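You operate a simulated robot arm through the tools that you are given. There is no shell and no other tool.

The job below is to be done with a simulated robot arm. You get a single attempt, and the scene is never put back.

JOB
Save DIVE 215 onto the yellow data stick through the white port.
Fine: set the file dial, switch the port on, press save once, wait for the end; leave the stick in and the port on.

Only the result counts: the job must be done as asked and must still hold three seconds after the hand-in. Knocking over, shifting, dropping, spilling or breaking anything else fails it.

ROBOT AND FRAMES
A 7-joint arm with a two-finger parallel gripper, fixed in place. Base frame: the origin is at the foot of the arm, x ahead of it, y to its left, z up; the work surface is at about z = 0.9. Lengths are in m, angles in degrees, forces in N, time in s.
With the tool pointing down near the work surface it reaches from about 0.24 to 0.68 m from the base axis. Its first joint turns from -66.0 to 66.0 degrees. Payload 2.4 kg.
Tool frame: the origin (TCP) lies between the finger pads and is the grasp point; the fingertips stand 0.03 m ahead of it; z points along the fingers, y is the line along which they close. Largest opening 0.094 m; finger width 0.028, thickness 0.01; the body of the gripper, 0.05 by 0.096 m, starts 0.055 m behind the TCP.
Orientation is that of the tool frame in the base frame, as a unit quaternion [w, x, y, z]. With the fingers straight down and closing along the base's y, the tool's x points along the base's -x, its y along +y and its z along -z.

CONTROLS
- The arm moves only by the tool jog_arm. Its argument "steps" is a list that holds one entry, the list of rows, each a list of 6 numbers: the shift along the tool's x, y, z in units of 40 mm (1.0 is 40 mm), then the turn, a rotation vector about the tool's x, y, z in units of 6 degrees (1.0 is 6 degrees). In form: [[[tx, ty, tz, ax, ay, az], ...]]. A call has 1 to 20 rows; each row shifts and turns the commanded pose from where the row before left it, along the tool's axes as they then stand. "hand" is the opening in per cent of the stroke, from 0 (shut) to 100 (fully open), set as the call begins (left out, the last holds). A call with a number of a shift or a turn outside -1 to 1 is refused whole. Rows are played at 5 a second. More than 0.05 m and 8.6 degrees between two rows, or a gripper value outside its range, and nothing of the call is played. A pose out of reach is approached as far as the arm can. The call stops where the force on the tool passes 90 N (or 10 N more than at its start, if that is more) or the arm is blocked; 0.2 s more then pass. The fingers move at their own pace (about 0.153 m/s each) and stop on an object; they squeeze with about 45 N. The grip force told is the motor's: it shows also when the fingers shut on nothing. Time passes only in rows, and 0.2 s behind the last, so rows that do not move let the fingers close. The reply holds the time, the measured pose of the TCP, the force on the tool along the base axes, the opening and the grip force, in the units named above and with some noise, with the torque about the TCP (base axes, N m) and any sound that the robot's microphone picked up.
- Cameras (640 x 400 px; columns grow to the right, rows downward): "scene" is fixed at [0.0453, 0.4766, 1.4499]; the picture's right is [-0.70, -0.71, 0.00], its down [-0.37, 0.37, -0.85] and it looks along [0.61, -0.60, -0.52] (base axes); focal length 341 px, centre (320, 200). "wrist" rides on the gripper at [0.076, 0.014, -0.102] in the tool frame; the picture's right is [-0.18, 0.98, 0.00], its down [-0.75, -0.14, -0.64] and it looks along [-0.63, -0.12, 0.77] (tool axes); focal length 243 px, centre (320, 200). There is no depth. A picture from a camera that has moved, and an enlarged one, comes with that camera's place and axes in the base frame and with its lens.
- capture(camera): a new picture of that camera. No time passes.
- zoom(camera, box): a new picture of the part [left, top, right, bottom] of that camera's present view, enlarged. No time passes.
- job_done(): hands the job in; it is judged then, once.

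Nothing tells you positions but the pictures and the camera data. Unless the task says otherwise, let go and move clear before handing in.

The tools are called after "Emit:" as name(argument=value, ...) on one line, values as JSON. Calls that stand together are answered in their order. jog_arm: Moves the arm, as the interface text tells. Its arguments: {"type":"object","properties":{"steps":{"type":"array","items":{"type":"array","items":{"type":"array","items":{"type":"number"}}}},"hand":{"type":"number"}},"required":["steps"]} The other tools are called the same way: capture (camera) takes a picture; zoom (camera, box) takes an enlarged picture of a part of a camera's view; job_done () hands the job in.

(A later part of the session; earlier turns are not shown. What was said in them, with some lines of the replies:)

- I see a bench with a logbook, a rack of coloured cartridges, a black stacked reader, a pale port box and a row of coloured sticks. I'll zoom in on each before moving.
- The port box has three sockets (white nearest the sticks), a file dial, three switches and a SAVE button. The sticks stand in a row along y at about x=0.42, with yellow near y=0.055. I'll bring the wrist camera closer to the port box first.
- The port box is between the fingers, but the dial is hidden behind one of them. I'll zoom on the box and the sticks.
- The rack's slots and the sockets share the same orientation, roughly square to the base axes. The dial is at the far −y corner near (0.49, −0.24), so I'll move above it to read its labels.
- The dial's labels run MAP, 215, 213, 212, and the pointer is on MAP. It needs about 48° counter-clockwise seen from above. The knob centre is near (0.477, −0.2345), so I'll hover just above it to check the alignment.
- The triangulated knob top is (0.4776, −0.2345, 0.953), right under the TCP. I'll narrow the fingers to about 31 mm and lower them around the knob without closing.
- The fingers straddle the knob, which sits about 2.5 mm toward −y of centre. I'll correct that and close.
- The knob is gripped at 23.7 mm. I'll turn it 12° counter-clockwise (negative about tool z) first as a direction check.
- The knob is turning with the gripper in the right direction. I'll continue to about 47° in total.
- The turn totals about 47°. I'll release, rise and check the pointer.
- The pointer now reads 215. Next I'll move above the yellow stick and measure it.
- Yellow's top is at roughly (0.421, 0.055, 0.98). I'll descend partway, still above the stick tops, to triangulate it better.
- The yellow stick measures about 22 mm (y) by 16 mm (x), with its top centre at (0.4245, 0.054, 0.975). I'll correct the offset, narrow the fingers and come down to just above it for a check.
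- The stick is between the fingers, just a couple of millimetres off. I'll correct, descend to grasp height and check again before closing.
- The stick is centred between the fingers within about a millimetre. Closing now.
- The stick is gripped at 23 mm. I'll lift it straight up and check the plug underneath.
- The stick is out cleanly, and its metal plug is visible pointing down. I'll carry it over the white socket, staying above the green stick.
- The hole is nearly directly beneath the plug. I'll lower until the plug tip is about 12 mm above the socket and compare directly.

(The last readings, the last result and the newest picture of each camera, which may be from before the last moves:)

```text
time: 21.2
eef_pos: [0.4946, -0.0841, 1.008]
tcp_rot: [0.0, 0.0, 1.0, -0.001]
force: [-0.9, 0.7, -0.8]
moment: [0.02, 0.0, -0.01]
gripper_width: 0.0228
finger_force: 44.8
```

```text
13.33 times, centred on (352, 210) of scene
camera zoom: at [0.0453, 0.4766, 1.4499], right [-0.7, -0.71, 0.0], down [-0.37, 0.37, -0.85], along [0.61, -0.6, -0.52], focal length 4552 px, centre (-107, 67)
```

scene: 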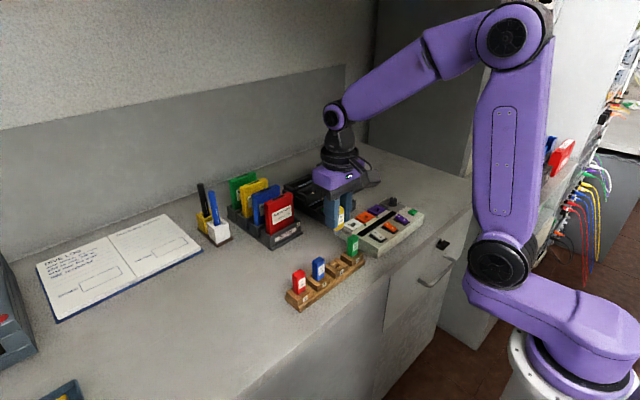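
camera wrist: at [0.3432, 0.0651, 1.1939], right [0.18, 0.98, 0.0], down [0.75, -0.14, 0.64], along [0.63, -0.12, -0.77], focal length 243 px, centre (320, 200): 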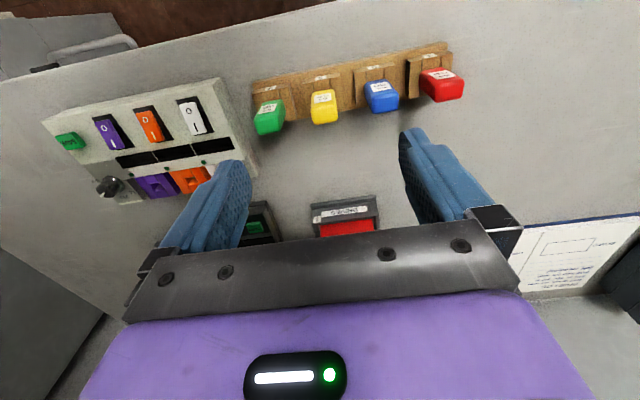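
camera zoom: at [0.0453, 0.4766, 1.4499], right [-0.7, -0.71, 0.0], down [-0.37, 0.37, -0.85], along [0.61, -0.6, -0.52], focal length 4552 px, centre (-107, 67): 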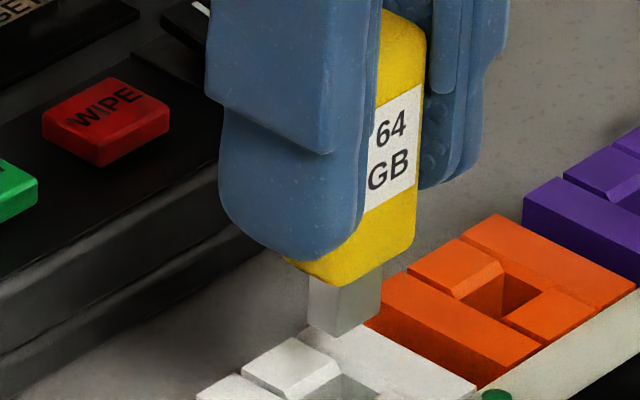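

The plug lines up with the hole to about a millimetre. I'll nudge y slightly and lower the tip close to the socket lip for a final check.

Emit:
jog_arm(steps=[[[-0.012, -0.018, 0.1, 0, 0, 0], [0, 0, 0.1, 0, 0, 0], [0, 0, 0, 0, 0, 0]]], hand=0)

Emit:
zoom(camera="wrist", box=[272, 100, 368, 160])

Emit:
zoom(camera="scene", box=[328, 205, 376, 235])

```text
time: 22.0
eef_pos: [0.4966, -0.0865, 1.0008]
tcp_rot: [0.0, 0.0, 1.0, 0.0]
force: [-0.7, 0.7, 0.1]
moment: [0.02, 0.01, 0.05]
gripper_width: 0.023
finger_force: 44.6
```

```text
6.67 times, centred on (320, 130) of wrist
camera zoom: at [0.4185, -0.0716, 1.1017], right [0.18, 0.98, 0.0], down [0.75, -0.14, 0.64], along [0.63, -0.12, -0.77], focal length 1618 px, centre (320, 667)
```

zoom: 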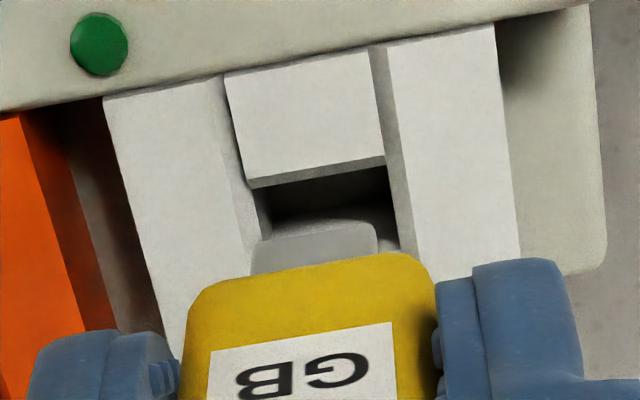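

```text
13.33 times, centred on (352, 220) of scene
camera zoom: at [0.0453, 0.4766, 1.4499], right [-0.7, -0.71, 0.0], down [-0.37, 0.37, -0.85], along [0.61, -0.6, -0.52], focal length 4552 px, centre (-107, -67)
```

zoom: 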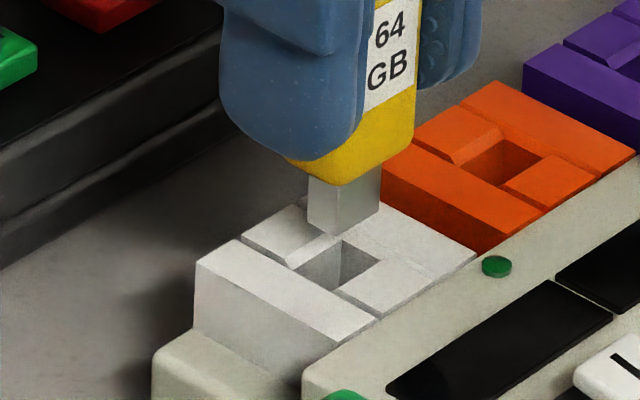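

The plug is now about 11 mm above the hole and within half a millimetre laterally. I'll nudge y back slightly and start inserting in small steps, watching the force.

Emit:
jog_arm(steps=[[[-0.006, 0.014, 0, 0, 0, 0], [0, 0, 0.1, 0, 0, 0], [0, 0, 0.1, 0, 0, 0], [0, 0, 0.1, 0, 0, 0], [0, 0, 0.05, 0, 0, 0], [0, 0, 0, 0, 0, 0]]], hand=0)

Emit:
zoom(camera="wrist", box=[272, 100, 368, 160])

Emit:
zoom(camera="scene", box=[328, 205, 376, 235])

```text
time: 23.4
eef_pos: [0.4959, -0.0851, 0.9852]
tcp_rot: [0.0, 0.0, 1.0, 0.0]
force: [-0.3, 0.7, 0.1]
moment: [0.04, 0.06, -0.03]
gripper_width: 0.023
finger_force: 45.1
```

```text
6.67 times, centred on (320, 130) of wrist
camera zoom: at [0.4196, -0.0707, 1.087], right [0.18, 0.98, 0.0], down [0.75, -0.14, 0.64], along [0.63, -0.12, -0.77], focal length 1618 px, centre (320, 667)
```

zoom: 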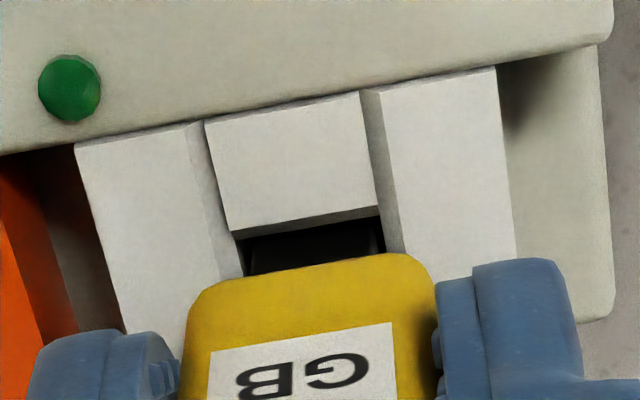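

```text
13.33 times, centred on (352, 220) of scene
camera zoom: at [0.0452, 0.4766, 1.4499], right [-0.7, -0.71, 0.0], down [-0.37, 0.37, -0.85], along [0.61, -0.6, -0.52], focal length 4552 px, centre (-107, -67)
```

zoom: 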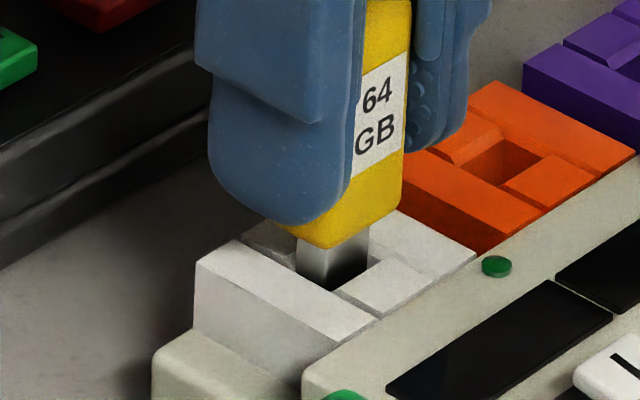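

The plug has entered the hole with no contact force. I'll push the rest of the way gently.

Emit:
jog_arm(steps=[[[0, 0, 0.05, 0, 0, 0], [0, 0, 0.05, 0, 0, 0], [0, 0, 0.04, 0, 0, 0], [0, 0, 0, 0, 0, 0]]], hand=0)

Emit:
zoom(camera="scene", box=[328, 205, 376, 235])

```text
time: 24.4
eef_pos: [0.4963, -0.085, 0.9798]
tcp_rot: [0.0, 0.0, 1.0, 0.0]
force: [0.3, -0.1, 0.1]
moment: [0.03, -0.03, -0.02]
gripper_width: 0.0231
finger_force: 45.1
```

```text
13.33 times, centred on (352, 220) of scene
camera zoom: at [0.0453, 0.4766, 1.4499], right [-0.7, -0.71, 0.0], down [-0.37, 0.37, -0.85], along [0.61, -0.6, -0.52], focal length 4552 px, centre (-107, -67)
```

zoom: 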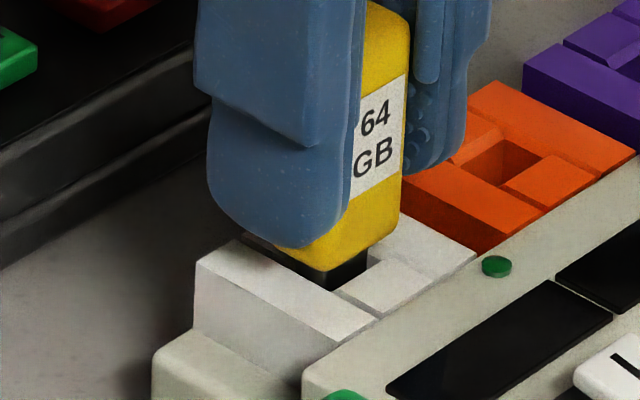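

Still no resistance, and a few millimetres remain. I'll continue until the body seats.

Emit:
jog_arm(steps=[[[0, 0, 0.03, 0, 0, 0], [0, 0, 0.03, 0, 0, 0], [0, 0, 0.03, 0, 0, 0], [0, 0, 0, 0, 0, 0]]], hand=0)

Emit:
zoom(camera="scene", box=[328, 205, 376, 235])

```text
time: 25.4
eef_pos: [0.4959, -0.084, 0.9763]
tcp_rot: [0.0, 0.001, 1.0, 0.0]
force: [-3.5, -0.7, 12.1]
moment: [-0.06, 0.08, -0.02]
gripper_width: 0.0231
finger_force: 45.1
```

```text
13.33 times, centred on (352, 220) of scene
camera zoom: at [0.045, 0.4766, 1.4499], right [-0.7, -0.71, 0.0], down [-0.37, 0.37, -0.85], along [0.61, -0.6, -0.52], focal length 4552 px, centre (-107, -67)
```

zoom: 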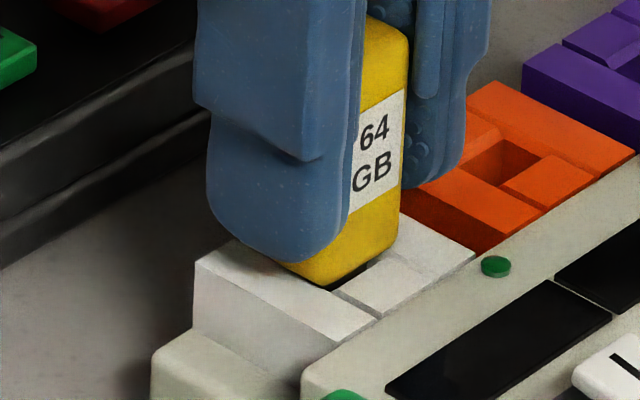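

Contact at about 12 N, so it's seated or nearly so. I'll press a little further to see whether it goes down more.

Emit:
jog_arm(steps=[[[0, 0, 0.025, 0, 0, 0], [0, 0, 0.02, 0, 0, 0], [0, 0, 0, 0, 0, 0]]], hand=0)

Emit:
zoom(camera="scene", box=[328, 205, 376, 235])

Emit:
zoom(camera="wrist", box=[224, 80, 416, 200])

```text
time: 26.2
eef_pos: [0.4973, -0.085, 0.9768]
tcp_rot: [0.002, 0.001, 1.0, 0.0]
force: [-10.3, -4.1, 43.9]
moment: [-0.07, 0.33, -0.01]
gripper_width: 0.0229
finger_force: 45.0
```

```text
13.33 times, centred on (352, 220) of scene
camera zoom: at [0.0443, 0.4767, 1.4499], right [-0.7, -0.71, 0.0], down [-0.37, 0.37, -0.85], along [0.61, -0.6, -0.52], focal length 4552 px, centre (-107, -67)
```

zoom: 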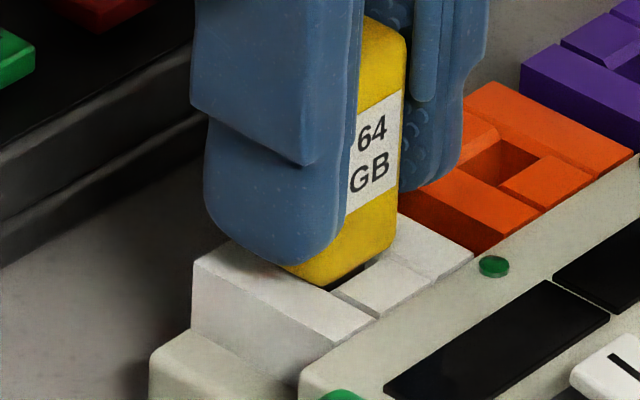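

```text
3.33 times, centred on (320, 140) of wrist
camera zoom: at [0.419, -0.0705, 1.0774], right [0.19, 0.98, 0.0], down [0.75, -0.14, 0.65], along [0.64, -0.12, -0.76], focal length 809 px, centre (320, 400)
```

zoom: 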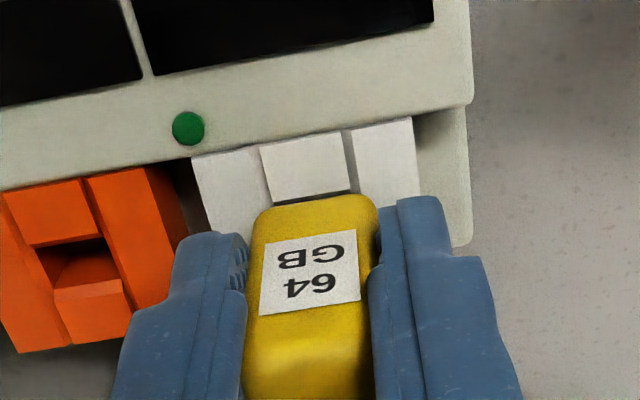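

It is fully seated (44 N with no further travel). I'll relieve the pressure, open the fingers and rise.

Emit:
jog_arm(steps=[[[0, 0, -0.025, 0, 0, 0], [0, 0, -0.025, 0, 0, 0], [0, 0, 0, 0, 0, 0]]], hand=0)

Emit:
jog_arm(steps=[[[0, 0, 0, 0, 0, 0], [0, 0, 0, 0, 0, 0], [0, 0, 0, 0, 0, 0]]], hand=45)

Emit:
zoom(camera="scene", box=[320, 190, 400, 240])

```text
time: 27.0
eef_pos: [0.496, -0.0842, 0.9762]
tcp_rot: [0.001, 0.0, 1.0, 0.0]
force: [1.6, -6.1, 19.1]
moment: [-0.22, -0.16, -0.03]
gripper_width: 0.0232
finger_force: 44.7
```

```text
time: 27.8
eef_pos: [0.4961, -0.0833, 0.9765]
tcp_rot: [0.0, -0.001, 1.0, 0.0]
force: [-0.8, -0.1, -0.6]
moment: [0.02, 0.02, 0.01]
gripper_width: 0.0422
finger_force: 0.0
```

```text
8.00 times, centred on (360, 215) of scene
camera zoom: at [0.0453, 0.4766, 1.4499], right [-0.7, -0.71, 0.0], down [-0.37, 0.37, -0.85], along [0.61, -0.6, -0.52], focal length 2731 px, centre (0, 80)
```

zoom: 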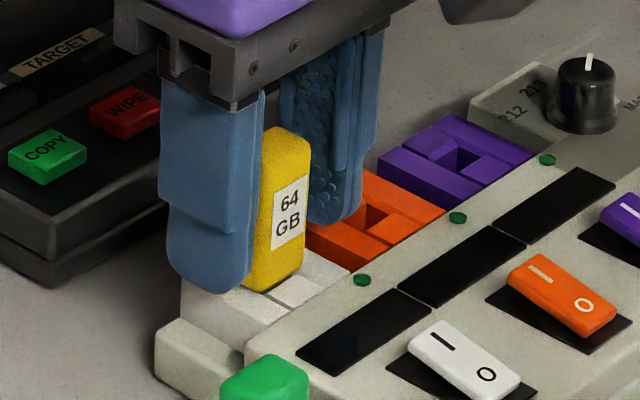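

The stick stands seated in the white socket. I'll rise clear and move over to the white rocker near (0.42, −0.085).

Emit:
jog_arm(steps=[[[0, 0, -0.4, 0, 0, 0], [0, 0, -0.6, 0, 0, 0], [0, 0, -0.7, 0, 0, 0], [0, 0, -0.5, 0, 0, 0]]], hand=45)

Emit:
jog_arm(steps=[[[0.6, 0, 0, 0, 0, 0], [0.6, 0, 0, 0, 0, 0], [0.55, 0, 0, 0, 0, 0]]], hand=0)

Emit:
capture(camera="wrist")

Emit:
zoom(camera="wrist", box=[224, 60, 416, 180])

Emit:
zoom(camera="scene", box=[320, 190, 432, 260])

```text
time: 28.8
eef_pos: [0.4949, -0.0854, 1.0644]
tcp_rot: [0.001, -0.001, 1.0, 0.0]
force: [-0.3, 0.7, 0.0]
moment: [0.01, 0.02, 0.02]
gripper_width: 0.0422
finger_force: 0.1
```

```text
time: 29.6
eef_pos: [0.4239, -0.0842, 1.0644]
tcp_rot: [0.0, 0.001, 1.0, 0.0]
force: [0.2, 0.3, 0.1]
moment: [0.02, -0.01, 0.02]
gripper_width: 0.0
finger_force: 32.9
```

```text
taken
camera wrist: at [0.3471, -0.0703, 1.1658], right [0.18, 0.98, 0.0], down [0.75, -0.14, 0.64], along [0.63, -0.12, -0.77], focal length 243 px, centre (320, 200)
```

wrist: 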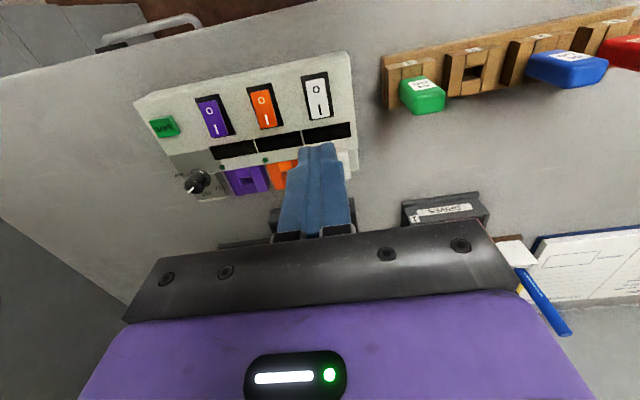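

```text
3.33 times, centred on (320, 120) of wrist
camera zoom: at [0.3471, -0.0703, 1.1658], right [0.18, 0.98, 0.0], down [0.75, -0.14, 0.64], along [0.63, -0.12, -0.77], focal length 809 px, centre (320, 467)
```

zoom: 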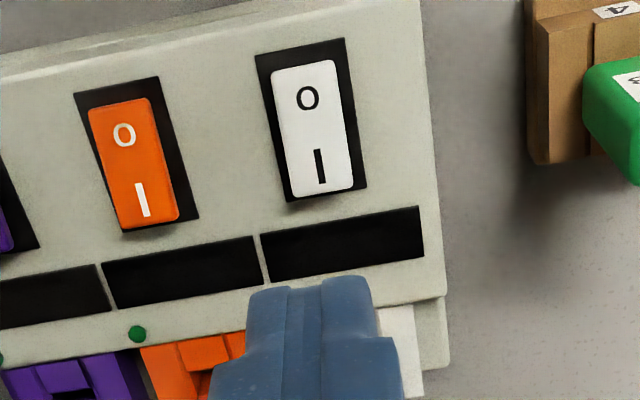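

```text
5.71 times, centred on (376, 225) of scene
camera zoom: at [0.0453, 0.4766, 1.4499], right [-0.7, -0.71, 0.0], down [-0.37, 0.37, -0.85], along [0.61, -0.6, -0.52], focal length 1951 px, centre (0, 57)
```

zoom: 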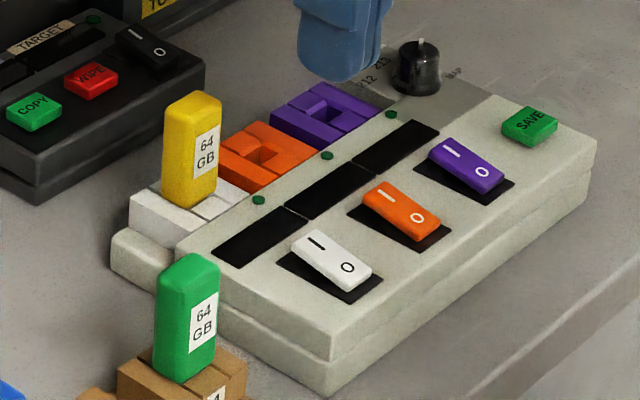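

The white rocker is off, with its I end raised on the +x side near (0.428, −0.0845). I'll bring the closed fingertips just above that end.

Emit:
jog_arm(steps=[[[-0.1, 0, 0.5, 0, 0, 0], [0, 0, 0.5, 0, 0, 0], [0, 0, 0.5, 0, 0, 0], [0, 0, 0.4, 0, 0, 0], [0, 0, 0, 0, 0, 0]]], hand=0)

Emit:
zoom(camera="scene", box=[340, 200, 420, 250])

Emit:
zoom(camera="wrist", box=[224, 80, 416, 200])

```text
time: 30.8
eef_pos: [0.4292, -0.0843, 0.9873]
tcp_rot: [0.0, 0.0, 1.0, 0.0]
force: [-0.2, 0.1, 0.2]
moment: [0.01, 0.01, 0.0]
gripper_width: 0.0001
finger_force: 33.2
```

```text
8.00 times, centred on (380, 225) of scene
camera zoom: at [0.0453, 0.4766, 1.4499], right [-0.7, -0.71, 0.0], down [-0.37, 0.37, -0.85], along [0.61, -0.6, -0.52], focal length 2731 px, centre (-160, 0)
```

zoom: 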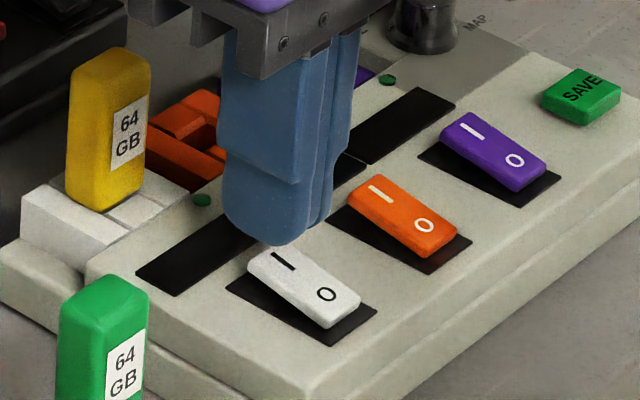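

```text
3.33 times, centred on (320, 140) of wrist
camera zoom: at [0.3524, -0.0702, 1.0891], right [0.18, 0.98, 0.0], down [0.75, -0.14, 0.64], along [0.63, -0.12, -0.77], focal length 809 px, centre (320, 400)
```

zoom: 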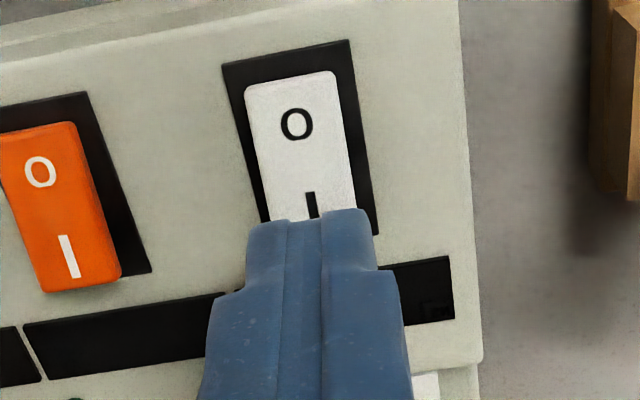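

The fingertips are lined up with the I mark. I'll press down in small steps.

Emit:
jog_arm(steps=[[[0, 0, 0.15, 0, 0, 0], [0, 0, 0.1, 0, 0, 0], [0, 0, 0.05, 0, 0, 0], [0, 0, 0.05, 0, 0, 0], [0, 0, 0, 0, 0, 0]]], hand=0)

Emit:
zoom(camera="scene", box=[340, 200, 420, 250])

```text
time: 32.0
eef_pos: [0.431, -0.0839, 0.9756]
tcp_rot: [0.003, 0.0, 1.0, -0.001]
force: [-3.3, 1.7, 28.8]
moment: [0.04, 0.52, -0.04]
gripper_width: 0.0
finger_force: 33.1
```

```text
8.00 times, centred on (380, 225) of scene
camera zoom: at [0.0449, 0.4768, 1.4498], right [-0.7, -0.71, 0.0], down [-0.37, 0.37, -0.85], along [0.61, -0.6, -0.52], focal length 2731 px, centre (-160, 0)
```

zoom: 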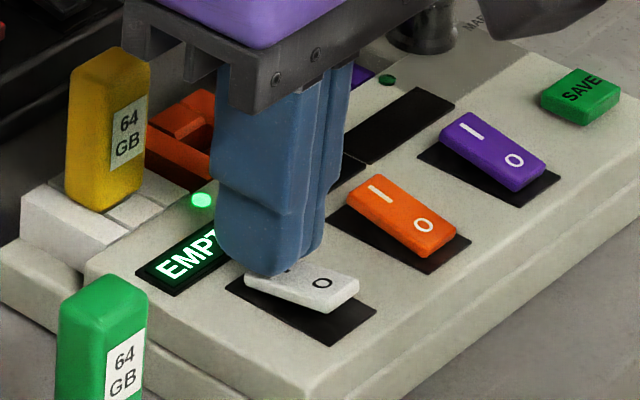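

The white port switched on: its LED is lit and the display shows "EMPT…". I'll rise and read the display.

Emit:
jog_arm(steps=[[[0, 0, -0.2, 0, 0, 0], [0, 0, -0.6, 0, 0, 0], [0, 0, -0.8, 0, 0, 0], [0, 0, -0.6, 0, 0, 0]]], hand=0)

Emit:
zoom(camera="scene", box=[340, 190, 436, 250])

Emit:
zoom(camera="wrist", box=[130, 60, 370, 210])

```text
time: 33.0
eef_pos: [0.4299, -0.0861, 1.0641]
tcp_rot: [0.0, 0.001, 1.0, 0.0]
force: [0.8, 1.1, -0.1]
moment: [-0.03, 0.0, -0.01]
gripper_width: 0.0
finger_force: 33.2
```

```text
6.67 times, centred on (388, 220) of scene
camera zoom: at [0.0453, 0.4766, 1.4499], right [-0.7, -0.71, 0.0], down [-0.37, 0.37, -0.85], along [0.61, -0.6, -0.52], focal length 2276 px, centre (-133, 67)
```

zoom: 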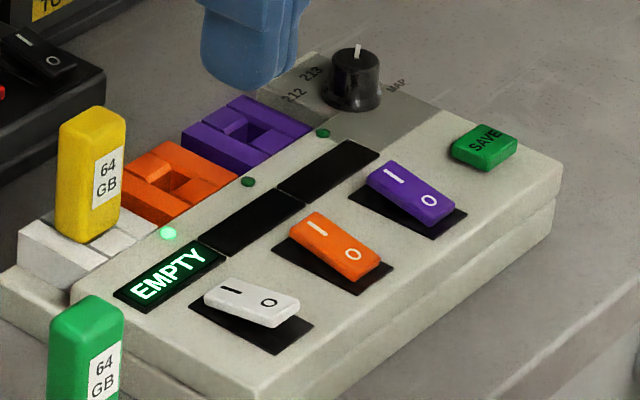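

```text
2.67 times, centred on (250, 135) of wrist
camera zoom: at [0.3533, -0.0712, 1.1648], right [0.18, 0.98, 0.0], down [0.75, -0.14, 0.64], along [0.63, -0.12, -0.77], focal length 647 px, centre (507, 373)
```

zoom: 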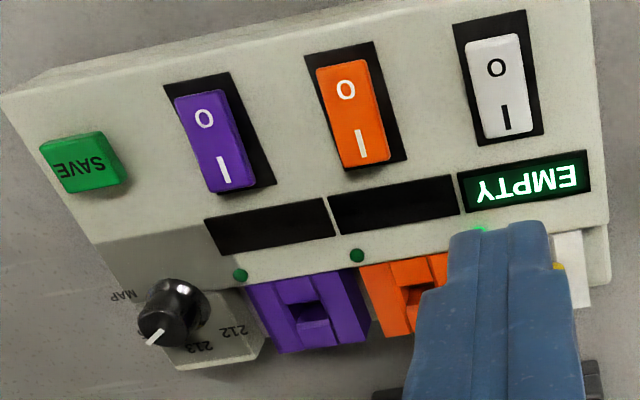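

The display reads "EMPTY", which could mean an empty stick or an undetected one. I'll check how the stick is seated before pressing save.

Emit:
zoom(camera="scene", box=[336, 200, 376, 228])

Emit:
zoom(camera="scene", box=[296, 250, 336, 278])

Emit:
zoom(camera="scene", box=[334, 226, 374, 254])

Emit:
capture(camera="wrist")

```text
14.29 times, centred on (356, 214) of scene
camera zoom: at [0.0453, 0.4766, 1.4499], right [-0.7, -0.71, 0.0], down [-0.37, 0.37, -0.85], along [0.61, -0.6, -0.52], focal length 4877 px, centre (-194, 0)
```

zoom: 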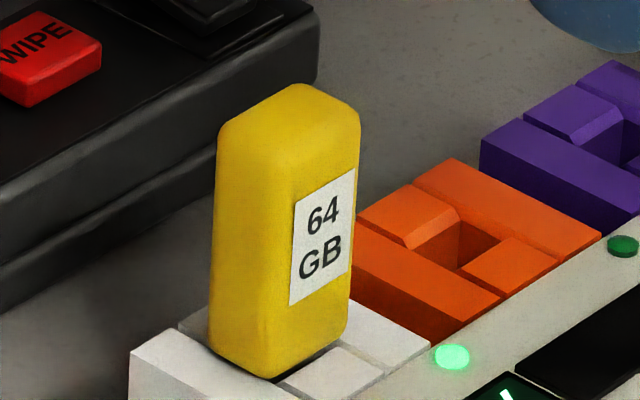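

```text
14.29 times, centred on (316, 264) of scene
camera zoom: at [0.0453, 0.4766, 1.4499], right [-0.7, -0.71, 0.0], down [-0.37, 0.37, -0.85], along [0.61, -0.6, -0.52], focal length 4877 px, centre (377, -714)
```

zoom: 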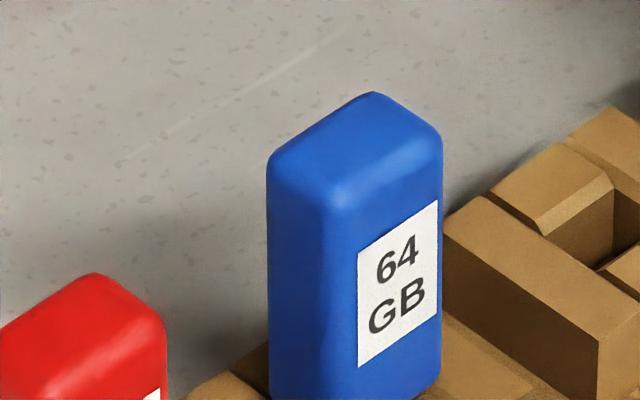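

```text
14.29 times, centred on (354, 240) of scene
camera zoom: at [0.0453, 0.4766, 1.4499], right [-0.7, -0.71, 0.0], down [-0.37, 0.37, -0.85], along [0.61, -0.6, -0.52], focal length 4877 px, centre (-166, -371)
```

zoom: 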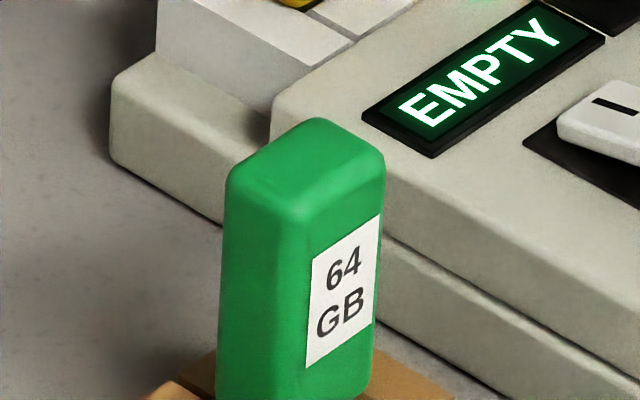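

```text
taken
camera wrist: at [0.3533, -0.0712, 1.1648], right [0.18, 0.98, 0.0], down [0.75, -0.14, 0.64], along [0.63, -0.12, -0.77], focal length 243 px, centre (320, 200)
```

wrist: 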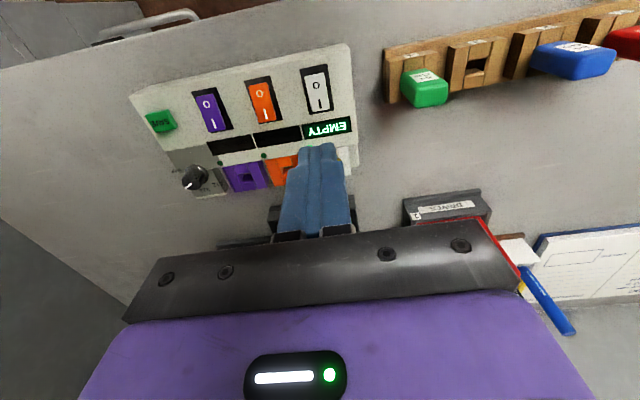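

The stick looks upright, with its body down on the socket. I'll let a second pass to see whether the display changes, and look closely at the seam.

Emit:
jog_arm(steps=[[[0, 0, 0, 0, 0, 0], [0, 0, 0, 0, 0, 0], [0, 0, 0, 0, 0, 0], [0, 0, 0, 0, 0, 0], [0, 0, 0, 0, 0, 0]]], hand=0)

Emit:
zoom(camera="scene", box=[340, 216, 368, 234])

Emit:
zoom(camera="scene", box=[340, 244, 368, 262])

Emit:
zoom(camera="scene", box=[340, 190, 436, 250])

```text
time: 34.2
eef_pos: [0.4304, -0.0861, 1.0626]
tcp_rot: [0.0, 0.0, 1.0, -0.001]
force: [0.0, 0.5, 0.0]
moment: [0.0, 0.0, 0.01]
gripper_width: 0.0001
finger_force: 32.6
```

```text
16.00 times, centred on (354, 225) of scene
camera zoom: at [0.0453, 0.4766, 1.4499], right [-0.7, -0.71, 0.0], down [-0.37, 0.37, -0.85], along [0.61, -0.6, -0.52], focal length 5462 px, centre (-224, -200)
```

zoom: 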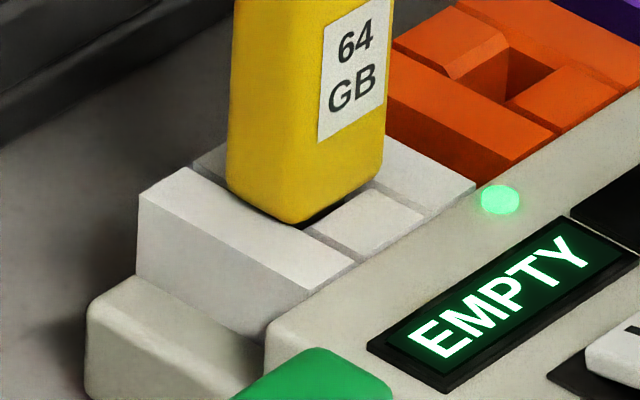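

```text
16.00 times, centred on (354, 253) of scene
camera zoom: at [0.0453, 0.4766, 1.4499], right [-0.7, -0.71, 0.0], down [-0.37, 0.37, -0.85], along [0.61, -0.6, -0.52], focal length 5462 px, centre (-224, -648)
```

zoom: 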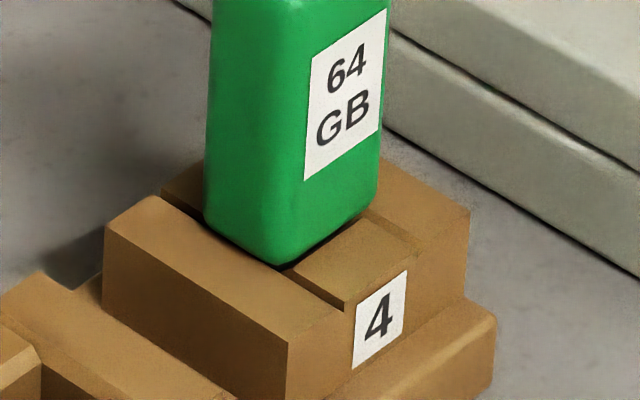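

```text
6.67 times, centred on (388, 220) of scene
camera zoom: at [0.0453, 0.4766, 1.4499], right [-0.7, -0.71, 0.0], down [-0.37, 0.37, -0.85], along [0.61, -0.6, -0.52], focal length 2276 px, centre (-133, 67)
```

zoom: 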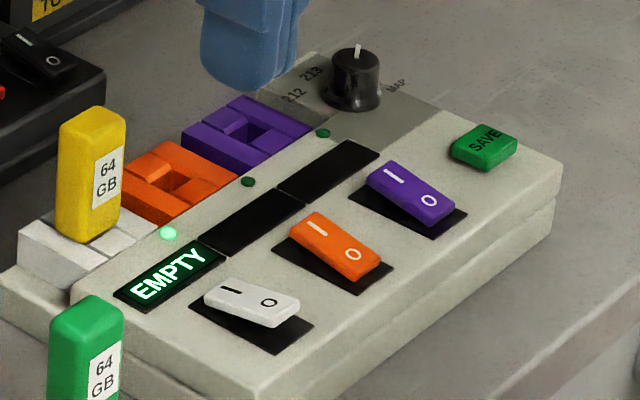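

The seam matches the seated green stick, and the display stays at EMPTY. To rule out partial seating, I'll press gently on the stick's top with the closed fingertips.

Emit:
jog_arm(steps=[[[-0.54, 0.01, 0, 0, 0, 0], [-0.54, 0.01, 0, 0, 0, 0], [-0.53, 0.01, 0, 0, 0, 0], [0, 0, 0.4, 0, 0, 0], [0, 0, 0.4, 0, 0, 0], [0, 0, 0.3, 0, 0, 0], [0, 0, 0, 0, 0, 0]]], hand=0)

Emit:
zoom(camera="scene", box=[328, 190, 384, 225])

Emit:
zoom(camera="wrist", box=[224, 80, 416, 200])

```text
time: 35.8
eef_pos: [0.4951, -0.0831, 1.0179]
tcp_rot: [0.0, 0.001, 1.0, 0.0]
force: [0.3, -0.5, 0.8]
moment: [0.02, 0.01, 0.04]
gripper_width: 0.0001
finger_force: 32.9
```

```text
11.43 times, centred on (356, 208) of scene
camera zoom: at [0.0453, 0.4766, 1.4499], right [-0.7, -0.71, 0.0], down [-0.37, 0.37, -0.85], along [0.61, -0.6, -0.52], focal length 3901 px, centre (-91, 114)
```

zoom: 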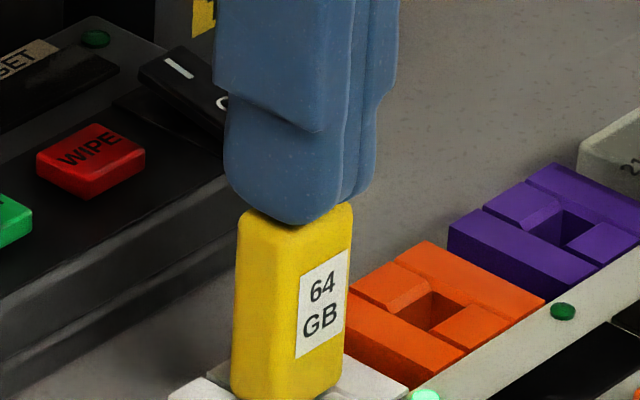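

```text
3.33 times, centred on (320, 140) of wrist
camera zoom: at [0.4176, -0.0688, 1.1195], right [0.18, 0.98, 0.0], down [0.75, -0.14, 0.64], along [0.63, -0.12, -0.77], focal length 809 px, centre (320, 400)
```

zoom: 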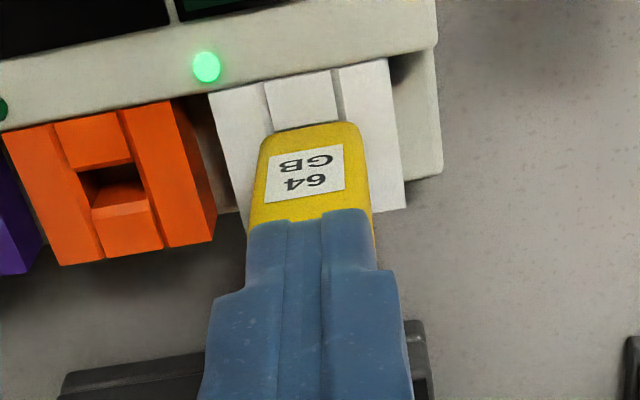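

The fingertips are centred just above the stick's top. Pressing down in small steps.

Emit:
jog_arm(steps=[[[0, 0, 0.1, 0, 0, 0], [0, 0, 0.05, 0, 0, 0], [0, 0, 0.03, 0, 0, 0], [0, 0, 0, 0, 0, 0]]], hand=0)

Emit:
zoom(camera="scene", box=[328, 200, 400, 245])

```text
time: 36.8
eef_pos: [0.4941, -0.0836, 1.0149]
tcp_rot: [0.006, 0.0, 1.0, 0.0]
force: [-8.4, 2.7, 61.5]
moment: [0.14, 0.52, 0.01]
gripper_width: 0.0
finger_force: 33.2
```

```text
8.89 times, centred on (364, 222) of scene
camera zoom: at [0.044, 0.4769, 1.4498], right [-0.7, -0.71, 0.0], down [-0.37, 0.37, -0.85], along [0.61, -0.6, -0.52], focal length 3034 px, centre (-71, 0)
```

zoom: 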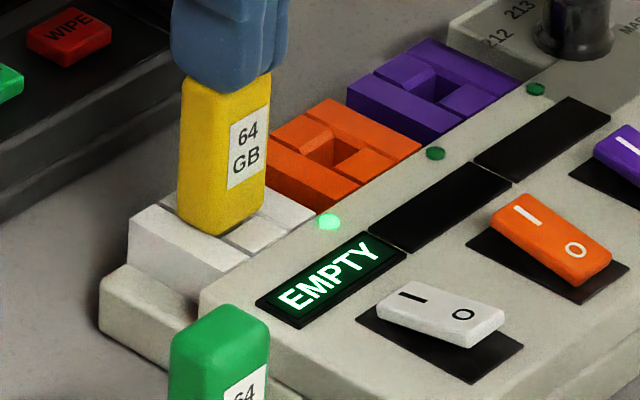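

The stick holds firm under 60 N and the display still reads EMPTY, so I take that to mean the stick holds no files yet. I'll rise and move over the SAVE button near (0.413, −0.2335).

Emit:
jog_arm(steps=[[[0, 0, -0.3, 0, 0, 0], [0, 0, -0.6, 0, 0, 0], [0, 0, -0.45, 0, 0, 0], [0.408, -0.748, 0, 0, 0, 0], [0.408, -0.748, 0, 0, 0, 0], [0.408, -0.748, 0, 0, 0, 0], [0.408, -0.748, 0, 0, 0, 0], [0.408, -0.748, 0, 0, 0, 0], [0, 0, 0, 0, 0, 0]]], hand=0)

Emit:
zoom(camera="wrist", box=[224, 60, 416, 180])

Emit:
zoom(camera="scene", box=[340, 180, 436, 240])

```text
time: 38.8
eef_pos: [0.4139, -0.2344, 1.0655]
tcp_rot: [0.001, 0.001, 1.0, 0.0]
force: [-0.1, -0.4, -0.1]
moment: [0.04, -0.04, 0.0]
gripper_width: 0.0
finger_force: 32.6
```

```text
3.33 times, centred on (320, 120) of wrist
camera zoom: at [0.3365, -0.2195, 1.1668], right [0.18, 0.98, 0.0], down [0.75, -0.14, 0.64], along [0.63, -0.12, -0.77], focal length 809 px, centre (320, 467)
```

zoom: 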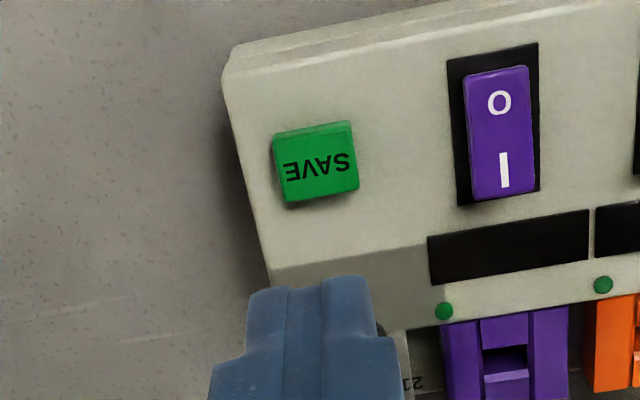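

```text
6.67 times, centred on (388, 210) of scene
camera zoom: at [0.0453, 0.4766, 1.4499], right [-0.7, -0.71, 0.0], down [-0.37, 0.37, -0.85], along [0.61, -0.6, -0.52], focal length 2276 px, centre (-133, 133)
```

zoom: 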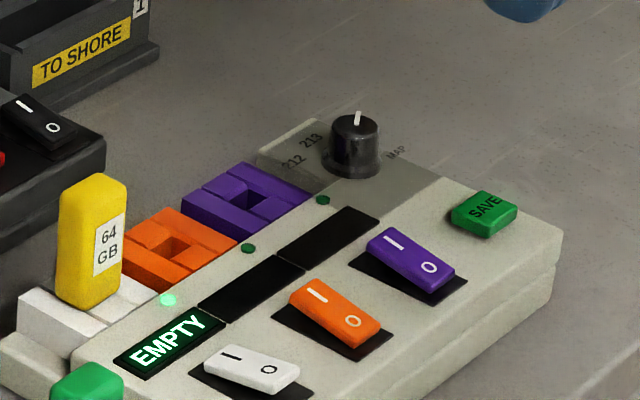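

The fingertips line up with SAVE within a millimetre. I'll descend to just above it.

Emit:
jog_arm(steps=[[[-0.02, 0, 0.6, 0, 0, 0], [0, 0, 0.6, 0, 0, 0], [0, 0, 0.5, 0, 0, 0], [0, 0, 0.35, 0, 0, 0], [0, 0, 0, 0, 0, 0]]], hand=0)

Emit:
zoom(camera="scene", box=[376, 190, 432, 225])

Emit:
zoom(camera="wrist", box=[224, 80, 416, 200])

```text
time: 40.0
eef_pos: [0.4144, -0.2336, 0.9822]
tcp_rot: [0.0, -0.001, 1.0, 0.0]
force: [-0.1, -0.5, 0.2]
moment: [-0.01, 0.03, -0.02]
gripper_width: 0.0001
finger_force: 32.8
```

```text
11.43 times, centred on (404, 208) of scene
camera zoom: at [0.0453, 0.4766, 1.4499], right [-0.7, -0.71, 0.0], down [-0.37, 0.37, -0.85], along [0.61, -0.6, -0.52], focal length 3901 px, centre (-640, 114)
```

zoom: 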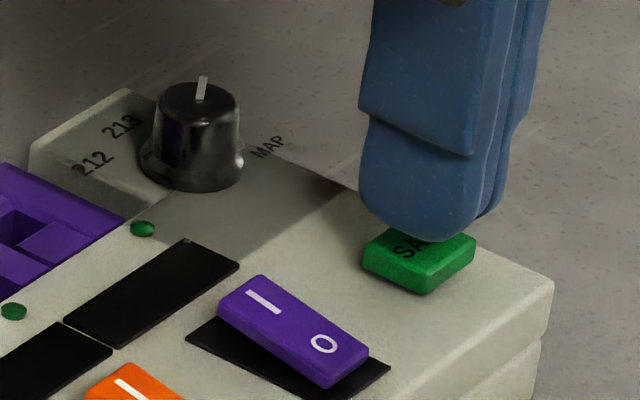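

```text
3.33 times, centred on (320, 140) of wrist
camera zoom: at [0.3371, -0.2192, 1.0835], right [0.18, 0.98, 0.0], down [0.75, -0.14, 0.64], along [0.63, -0.12, -0.77], focal length 809 px, centre (320, 400)
```

zoom: 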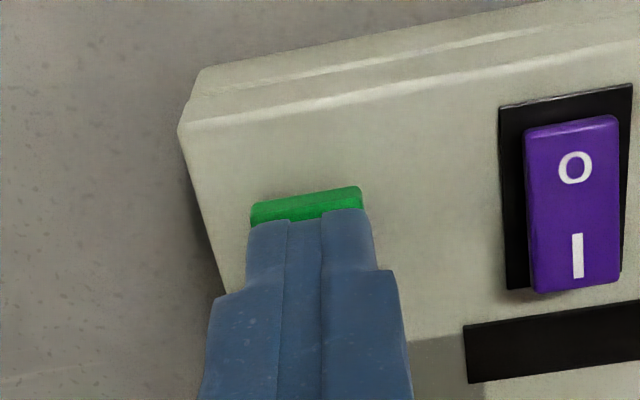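

The tips hover about 8 mm above SAVE. I'll press with one monotonic descent.

Emit:
jog_arm(steps=[[[0, 0, 0.1, 0, 0, 0], [0, 0, 0.06, 0, 0, 0], [0, 0, 0.05, 0, 0, 0], [0, 0, 0.05, 0, 0, 0]]], hand=0)

Emit:
zoom(camera="scene", box=[340, 190, 436, 250])

```text
time: 41.0
eef_pos: [0.4127, -0.2328, 0.9729]
tcp_rot: [0.001, 0.0, 1.0, -0.001]
force: [0.2, -0.8, 3.3]
moment: [-0.03, -0.02, 0.0]
gripper_width: 0.0001
finger_force: 33.2
heard: click
```

```text
6.67 times, centred on (388, 220) of scene
camera zoom: at [0.0452, 0.4766, 1.4499], right [-0.7, -0.71, 0.0], down [-0.37, 0.37, -0.85], along [0.61, -0.6, -0.52], focal length 2276 px, centre (-133, 67)
```

zoom: 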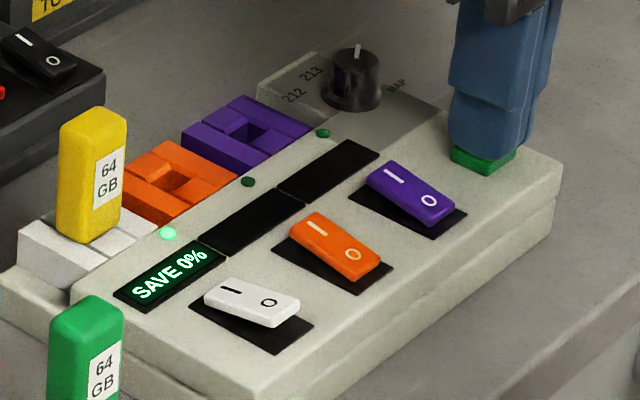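

It clicked and the display shows "SAVE 0%", so the save is running on the white port. I'll lift straight off the button and wait.

Emit:
jog_arm(steps=[[[0, 0, -0.4, 0, 0, 0], [0, 0, -0.7, 0, 0, 0], [0, 0, -0.8, 0, 0, 0], [0, 0, -0.5, 0, 0, 0], [0, 0, 0, 0, 0, 0], [0, 0, 0, 0, 0, 0], [0, 0, 0, 0, 0, 0], [0, 0, 0, 0, 0, 0], [0, 0, 0, 0, 0, 0], [0, 0, 0, 0, 0, 0]]], hand=0)

Emit:
zoom(camera="scene", box=[340, 190, 436, 250])

```text
time: 43.2
eef_pos: [0.4126, -0.2321, 1.0705]
tcp_rot: [0.0, 0.0, 1.0, 0.0]
force: [-0.5, 0.4, 0.3]
moment: [0.0, -0.01, 0.01]
gripper_width: 0.0
finger_force: 33.0
```

```text
6.67 times, centred on (388, 220) of scene
camera zoom: at [0.0453, 0.4766, 1.4499], right [-0.7, -0.71, 0.0], down [-0.37, 0.37, -0.85], along [0.61, -0.6, -0.52], focal length 2276 px, centre (-133, 67)
```

zoom: 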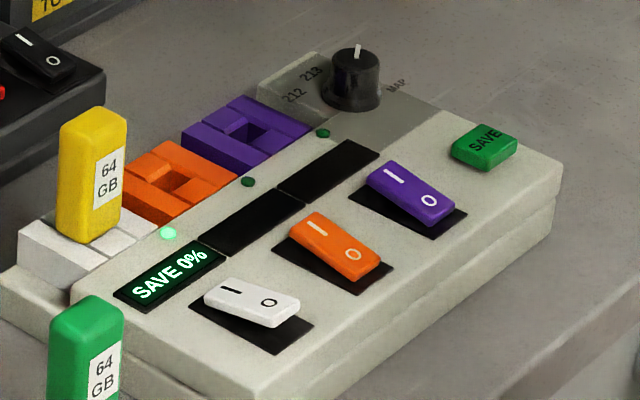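

The display still reads "SAVE 0%" two seconds in. I'll keep waiting without touching anything.

Emit:
jog_arm(steps=[[[0, 0, 0, 0, 0, 0], [0, 0, 0, 0, 0, 0], [0, 0, 0, 0, 0, 0], [0, 0, 0, 0, 0, 0], [0, 0, 0, 0, 0, 0], [0, 0, 0, 0, 0, 0], [0, 0, 0, 0, 0, 0], [0, 0, 0, 0, 0, 0], [0, 0, 0, 0, 0, 0], [0, 0, 0, 0, 0, 0], [0, 0, 0, 0, 0, 0], [0, 0, 0, 0, 0, 0], [0, 0, 0, 0, 0, 0], [0, 0, 0, 0, 0, 0], [0, 0, 0, 0, 0, 0], [0, 0, 0, 0, 0, 0], [0, 0, 0, 0, 0, 0], [0, 0, 0, 0, 0, 0], [0, 0, 0, 0, 0, 0], [0, 0, 0, 0, 0, 0]]], hand=0)

Emit:
zoom(camera="scene", box=[340, 190, 436, 250])

```text
time: 47.4
eef_pos: [0.4122, -0.2326, 1.0684]
tcp_rot: [0.001, 0.0, 1.0, 0.0]
force: [0.5, 0.0, -0.3]
moment: [0.0, 0.02, 0.0]
gripper_width: 0.0001
finger_force: 33.0
```

```text
6.67 times, centred on (388, 220) of scene
camera zoom: at [0.0453, 0.4766, 1.4499], right [-0.7, -0.71, 0.0], down [-0.37, 0.37, -0.85], along [0.61, -0.6, -0.52], focal length 2276 px, centre (-133, 67)
```

zoom: 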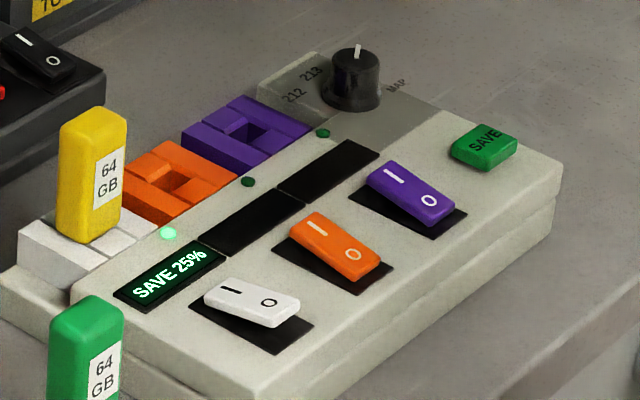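

The save has reached 25% and is progressing. I'll wait further.

Emit:
jog_arm(steps=[[[0, 0, 0, 0, 0, 0], [0, 0, 0, 0, 0, 0], [0, 0, 0, 0, 0, 0], [0, 0, 0, 0, 0, 0], [0, 0, 0, 0, 0, 0], [0, 0, 0, 0, 0, 0], [0, 0, 0, 0, 0, 0], [0, 0, 0, 0, 0, 0], [0, 0, 0, 0, 0, 0], [0, 0, 0, 0, 0, 0], [0, 0, 0, 0, 0, 0], [0, 0, 0, 0, 0, 0], [0, 0, 0, 0, 0, 0], [0, 0, 0, 0, 0, 0], [0, 0, 0, 0, 0, 0], [0, 0, 0, 0, 0, 0], [0, 0, 0, 0, 0, 0], [0, 0, 0, 0, 0, 0], [0, 0, 0, 0, 0, 0], [0, 0, 0, 0, 0, 0]]], hand=0)

Emit:
jog_arm(steps=[[[0, 0, 0, 0, 0, 0], [0, 0, 0, 0, 0, 0], [0, 0, 0, 0, 0, 0], [0, 0, 0, 0, 0, 0], [0, 0, 0, 0, 0, 0], [0, 0, 0, 0, 0, 0], [0, 0, 0, 0, 0, 0], [0, 0, 0, 0, 0, 0], [0, 0, 0, 0, 0, 0], [0, 0, 0, 0, 0, 0], [0, 0, 0, 0, 0, 0], [0, 0, 0, 0, 0, 0], [0, 0, 0, 0, 0, 0], [0, 0, 0, 0, 0, 0], [0, 0, 0, 0, 0, 0], [0, 0, 0, 0, 0, 0], [0, 0, 0, 0, 0, 0], [0, 0, 0, 0, 0, 0], [0, 0, 0, 0, 0, 0], [0, 0, 0, 0, 0, 0]]], hand=0)

Emit:
jog_arm(steps=[[[0, 0, 0, 0, 0, 0], [0, 0, 0, 0, 0, 0], [0, 0, 0, 0, 0, 0], [0, 0, 0, 0, 0, 0], [0, 0, 0, 0, 0, 0], [0, 0, 0, 0, 0, 0], [0, 0, 0, 0, 0, 0], [0, 0, 0, 0, 0, 0], [0, 0, 0, 0, 0, 0], [0, 0, 0, 0, 0, 0], [0, 0, 0, 0, 0, 0], [0, 0, 0, 0, 0, 0], [0, 0, 0, 0, 0, 0], [0, 0, 0, 0, 0, 0], [0, 0, 0, 0, 0, 0], [0, 0, 0, 0, 0, 0], [0, 0, 0, 0, 0, 0], [0, 0, 0, 0, 0, 0], [0, 0, 0, 0, 0, 0], [0, 0, 0, 0, 0, 0]]], hand=0)

Emit:
zoom(camera="scene", box=[340, 190, 436, 250])

```text
time: 51.6
eef_pos: [0.4117, -0.2329, 1.0694]
tcp_rot: [-0.001, 0.0, 1.0, 0.0]
force: [0.9, -0.1, 0.1]
moment: [0.03, 0.0, 0.01]
gripper_width: 0.0
finger_force: 33.3
```

```text
time: 55.8
eef_pos: [0.4131, -0.2329, 1.0697]
tcp_rot: [0.0, 0.0, 1.0, 0.0]
force: [-0.6, 0.2, -0.2]
moment: [0.01, 0.0, -0.01]
gripper_width: 0.0001
finger_force: 33.2
```

```text
time: 60.0
eef_pos: [0.4122, -0.2331, 1.0694]
tcp_rot: [0.0, 0.0, 1.0, 0.0]
force: [0.5, 0.2, 0.5]
moment: [0.01, 0.01, 0.02]
gripper_width: 0.0
finger_force: 32.8
```

```text
6.67 times, centred on (388, 220) of scene
camera zoom: at [0.0453, 0.4766, 1.4499], right [-0.7, -0.71, 0.0], down [-0.37, 0.37, -0.85], along [0.61, -0.6, -0.52], focal length 2276 px, centre (-133, 67)
```

zoom: 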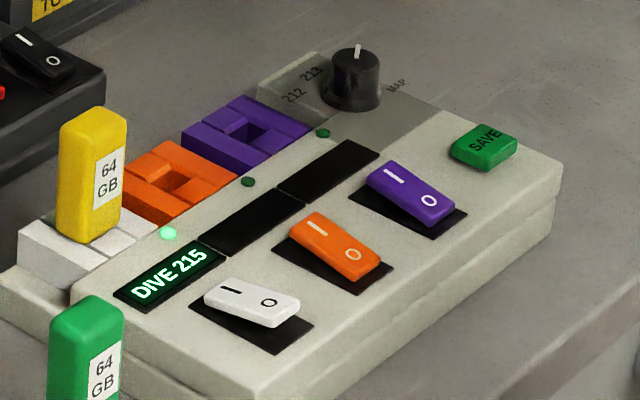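

The white port's display now reads "DIVE 215", so the save has finished. I'll check the whole scene once before handing in.

Emit:
capture(camera="scene")

Emit:
capture(camera="wrist")

```text
taken
```

scene: 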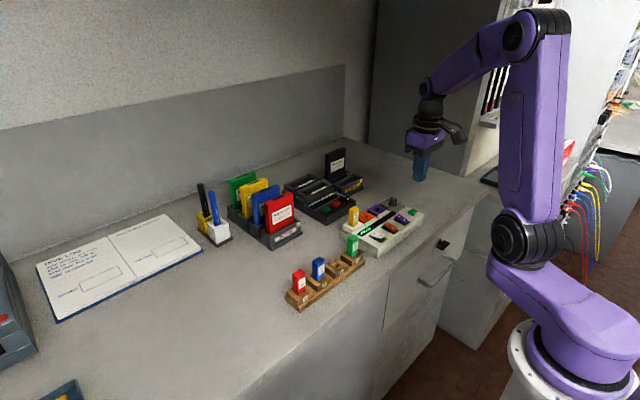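

```text
taken
camera wrist: at [0.3356, -0.2183, 1.1704], right [0.18, 0.98, 0.0], down [0.75, -0.14, 0.64], along [0.63, -0.12, -0.77], focal length 243 px, centre (320, 200)
```

wrist: 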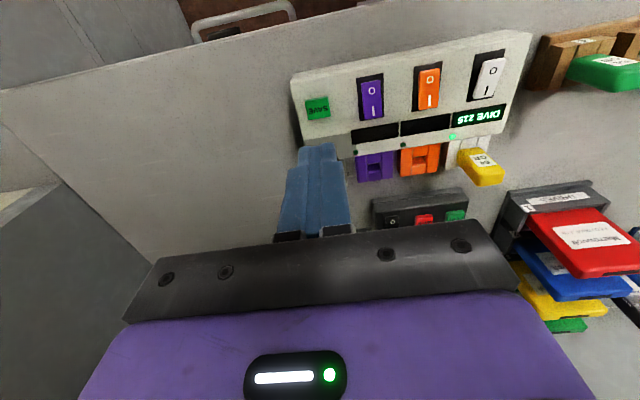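

The yellow stick is in the white port, the port is on, its display shows DIVE 215, and everything else looks undisturbed. The arm is clear, so I'm handing in.

Emit:
job_done()

```text
The job is handed in.
```

DIVE 215 is saved on the yellow stick. The white port's display ran from "SAVE 0%" up to "DIVE 215" before I handed the job in.

- **Dial:** I turned it from MAP to 215, and the pointer sat on the 215 label when I checked it.
- **Stick and port:** The yellow stick is seated in the white socket. The port is still on, with its LED lit.
- **Save:** I pressed SAVE once, heard one click, and waited for the end without touching anything.

After the port was switched on, its display read "EMPTY". I pressed on the top of the stick to make sure it was fully in, and it did not move. I took "EMPTY" to mean there were no files on the stick yet, and the finished save fits that.

In the final pictures nothing else looked moved or knocked over, and the arm was clear of everything.
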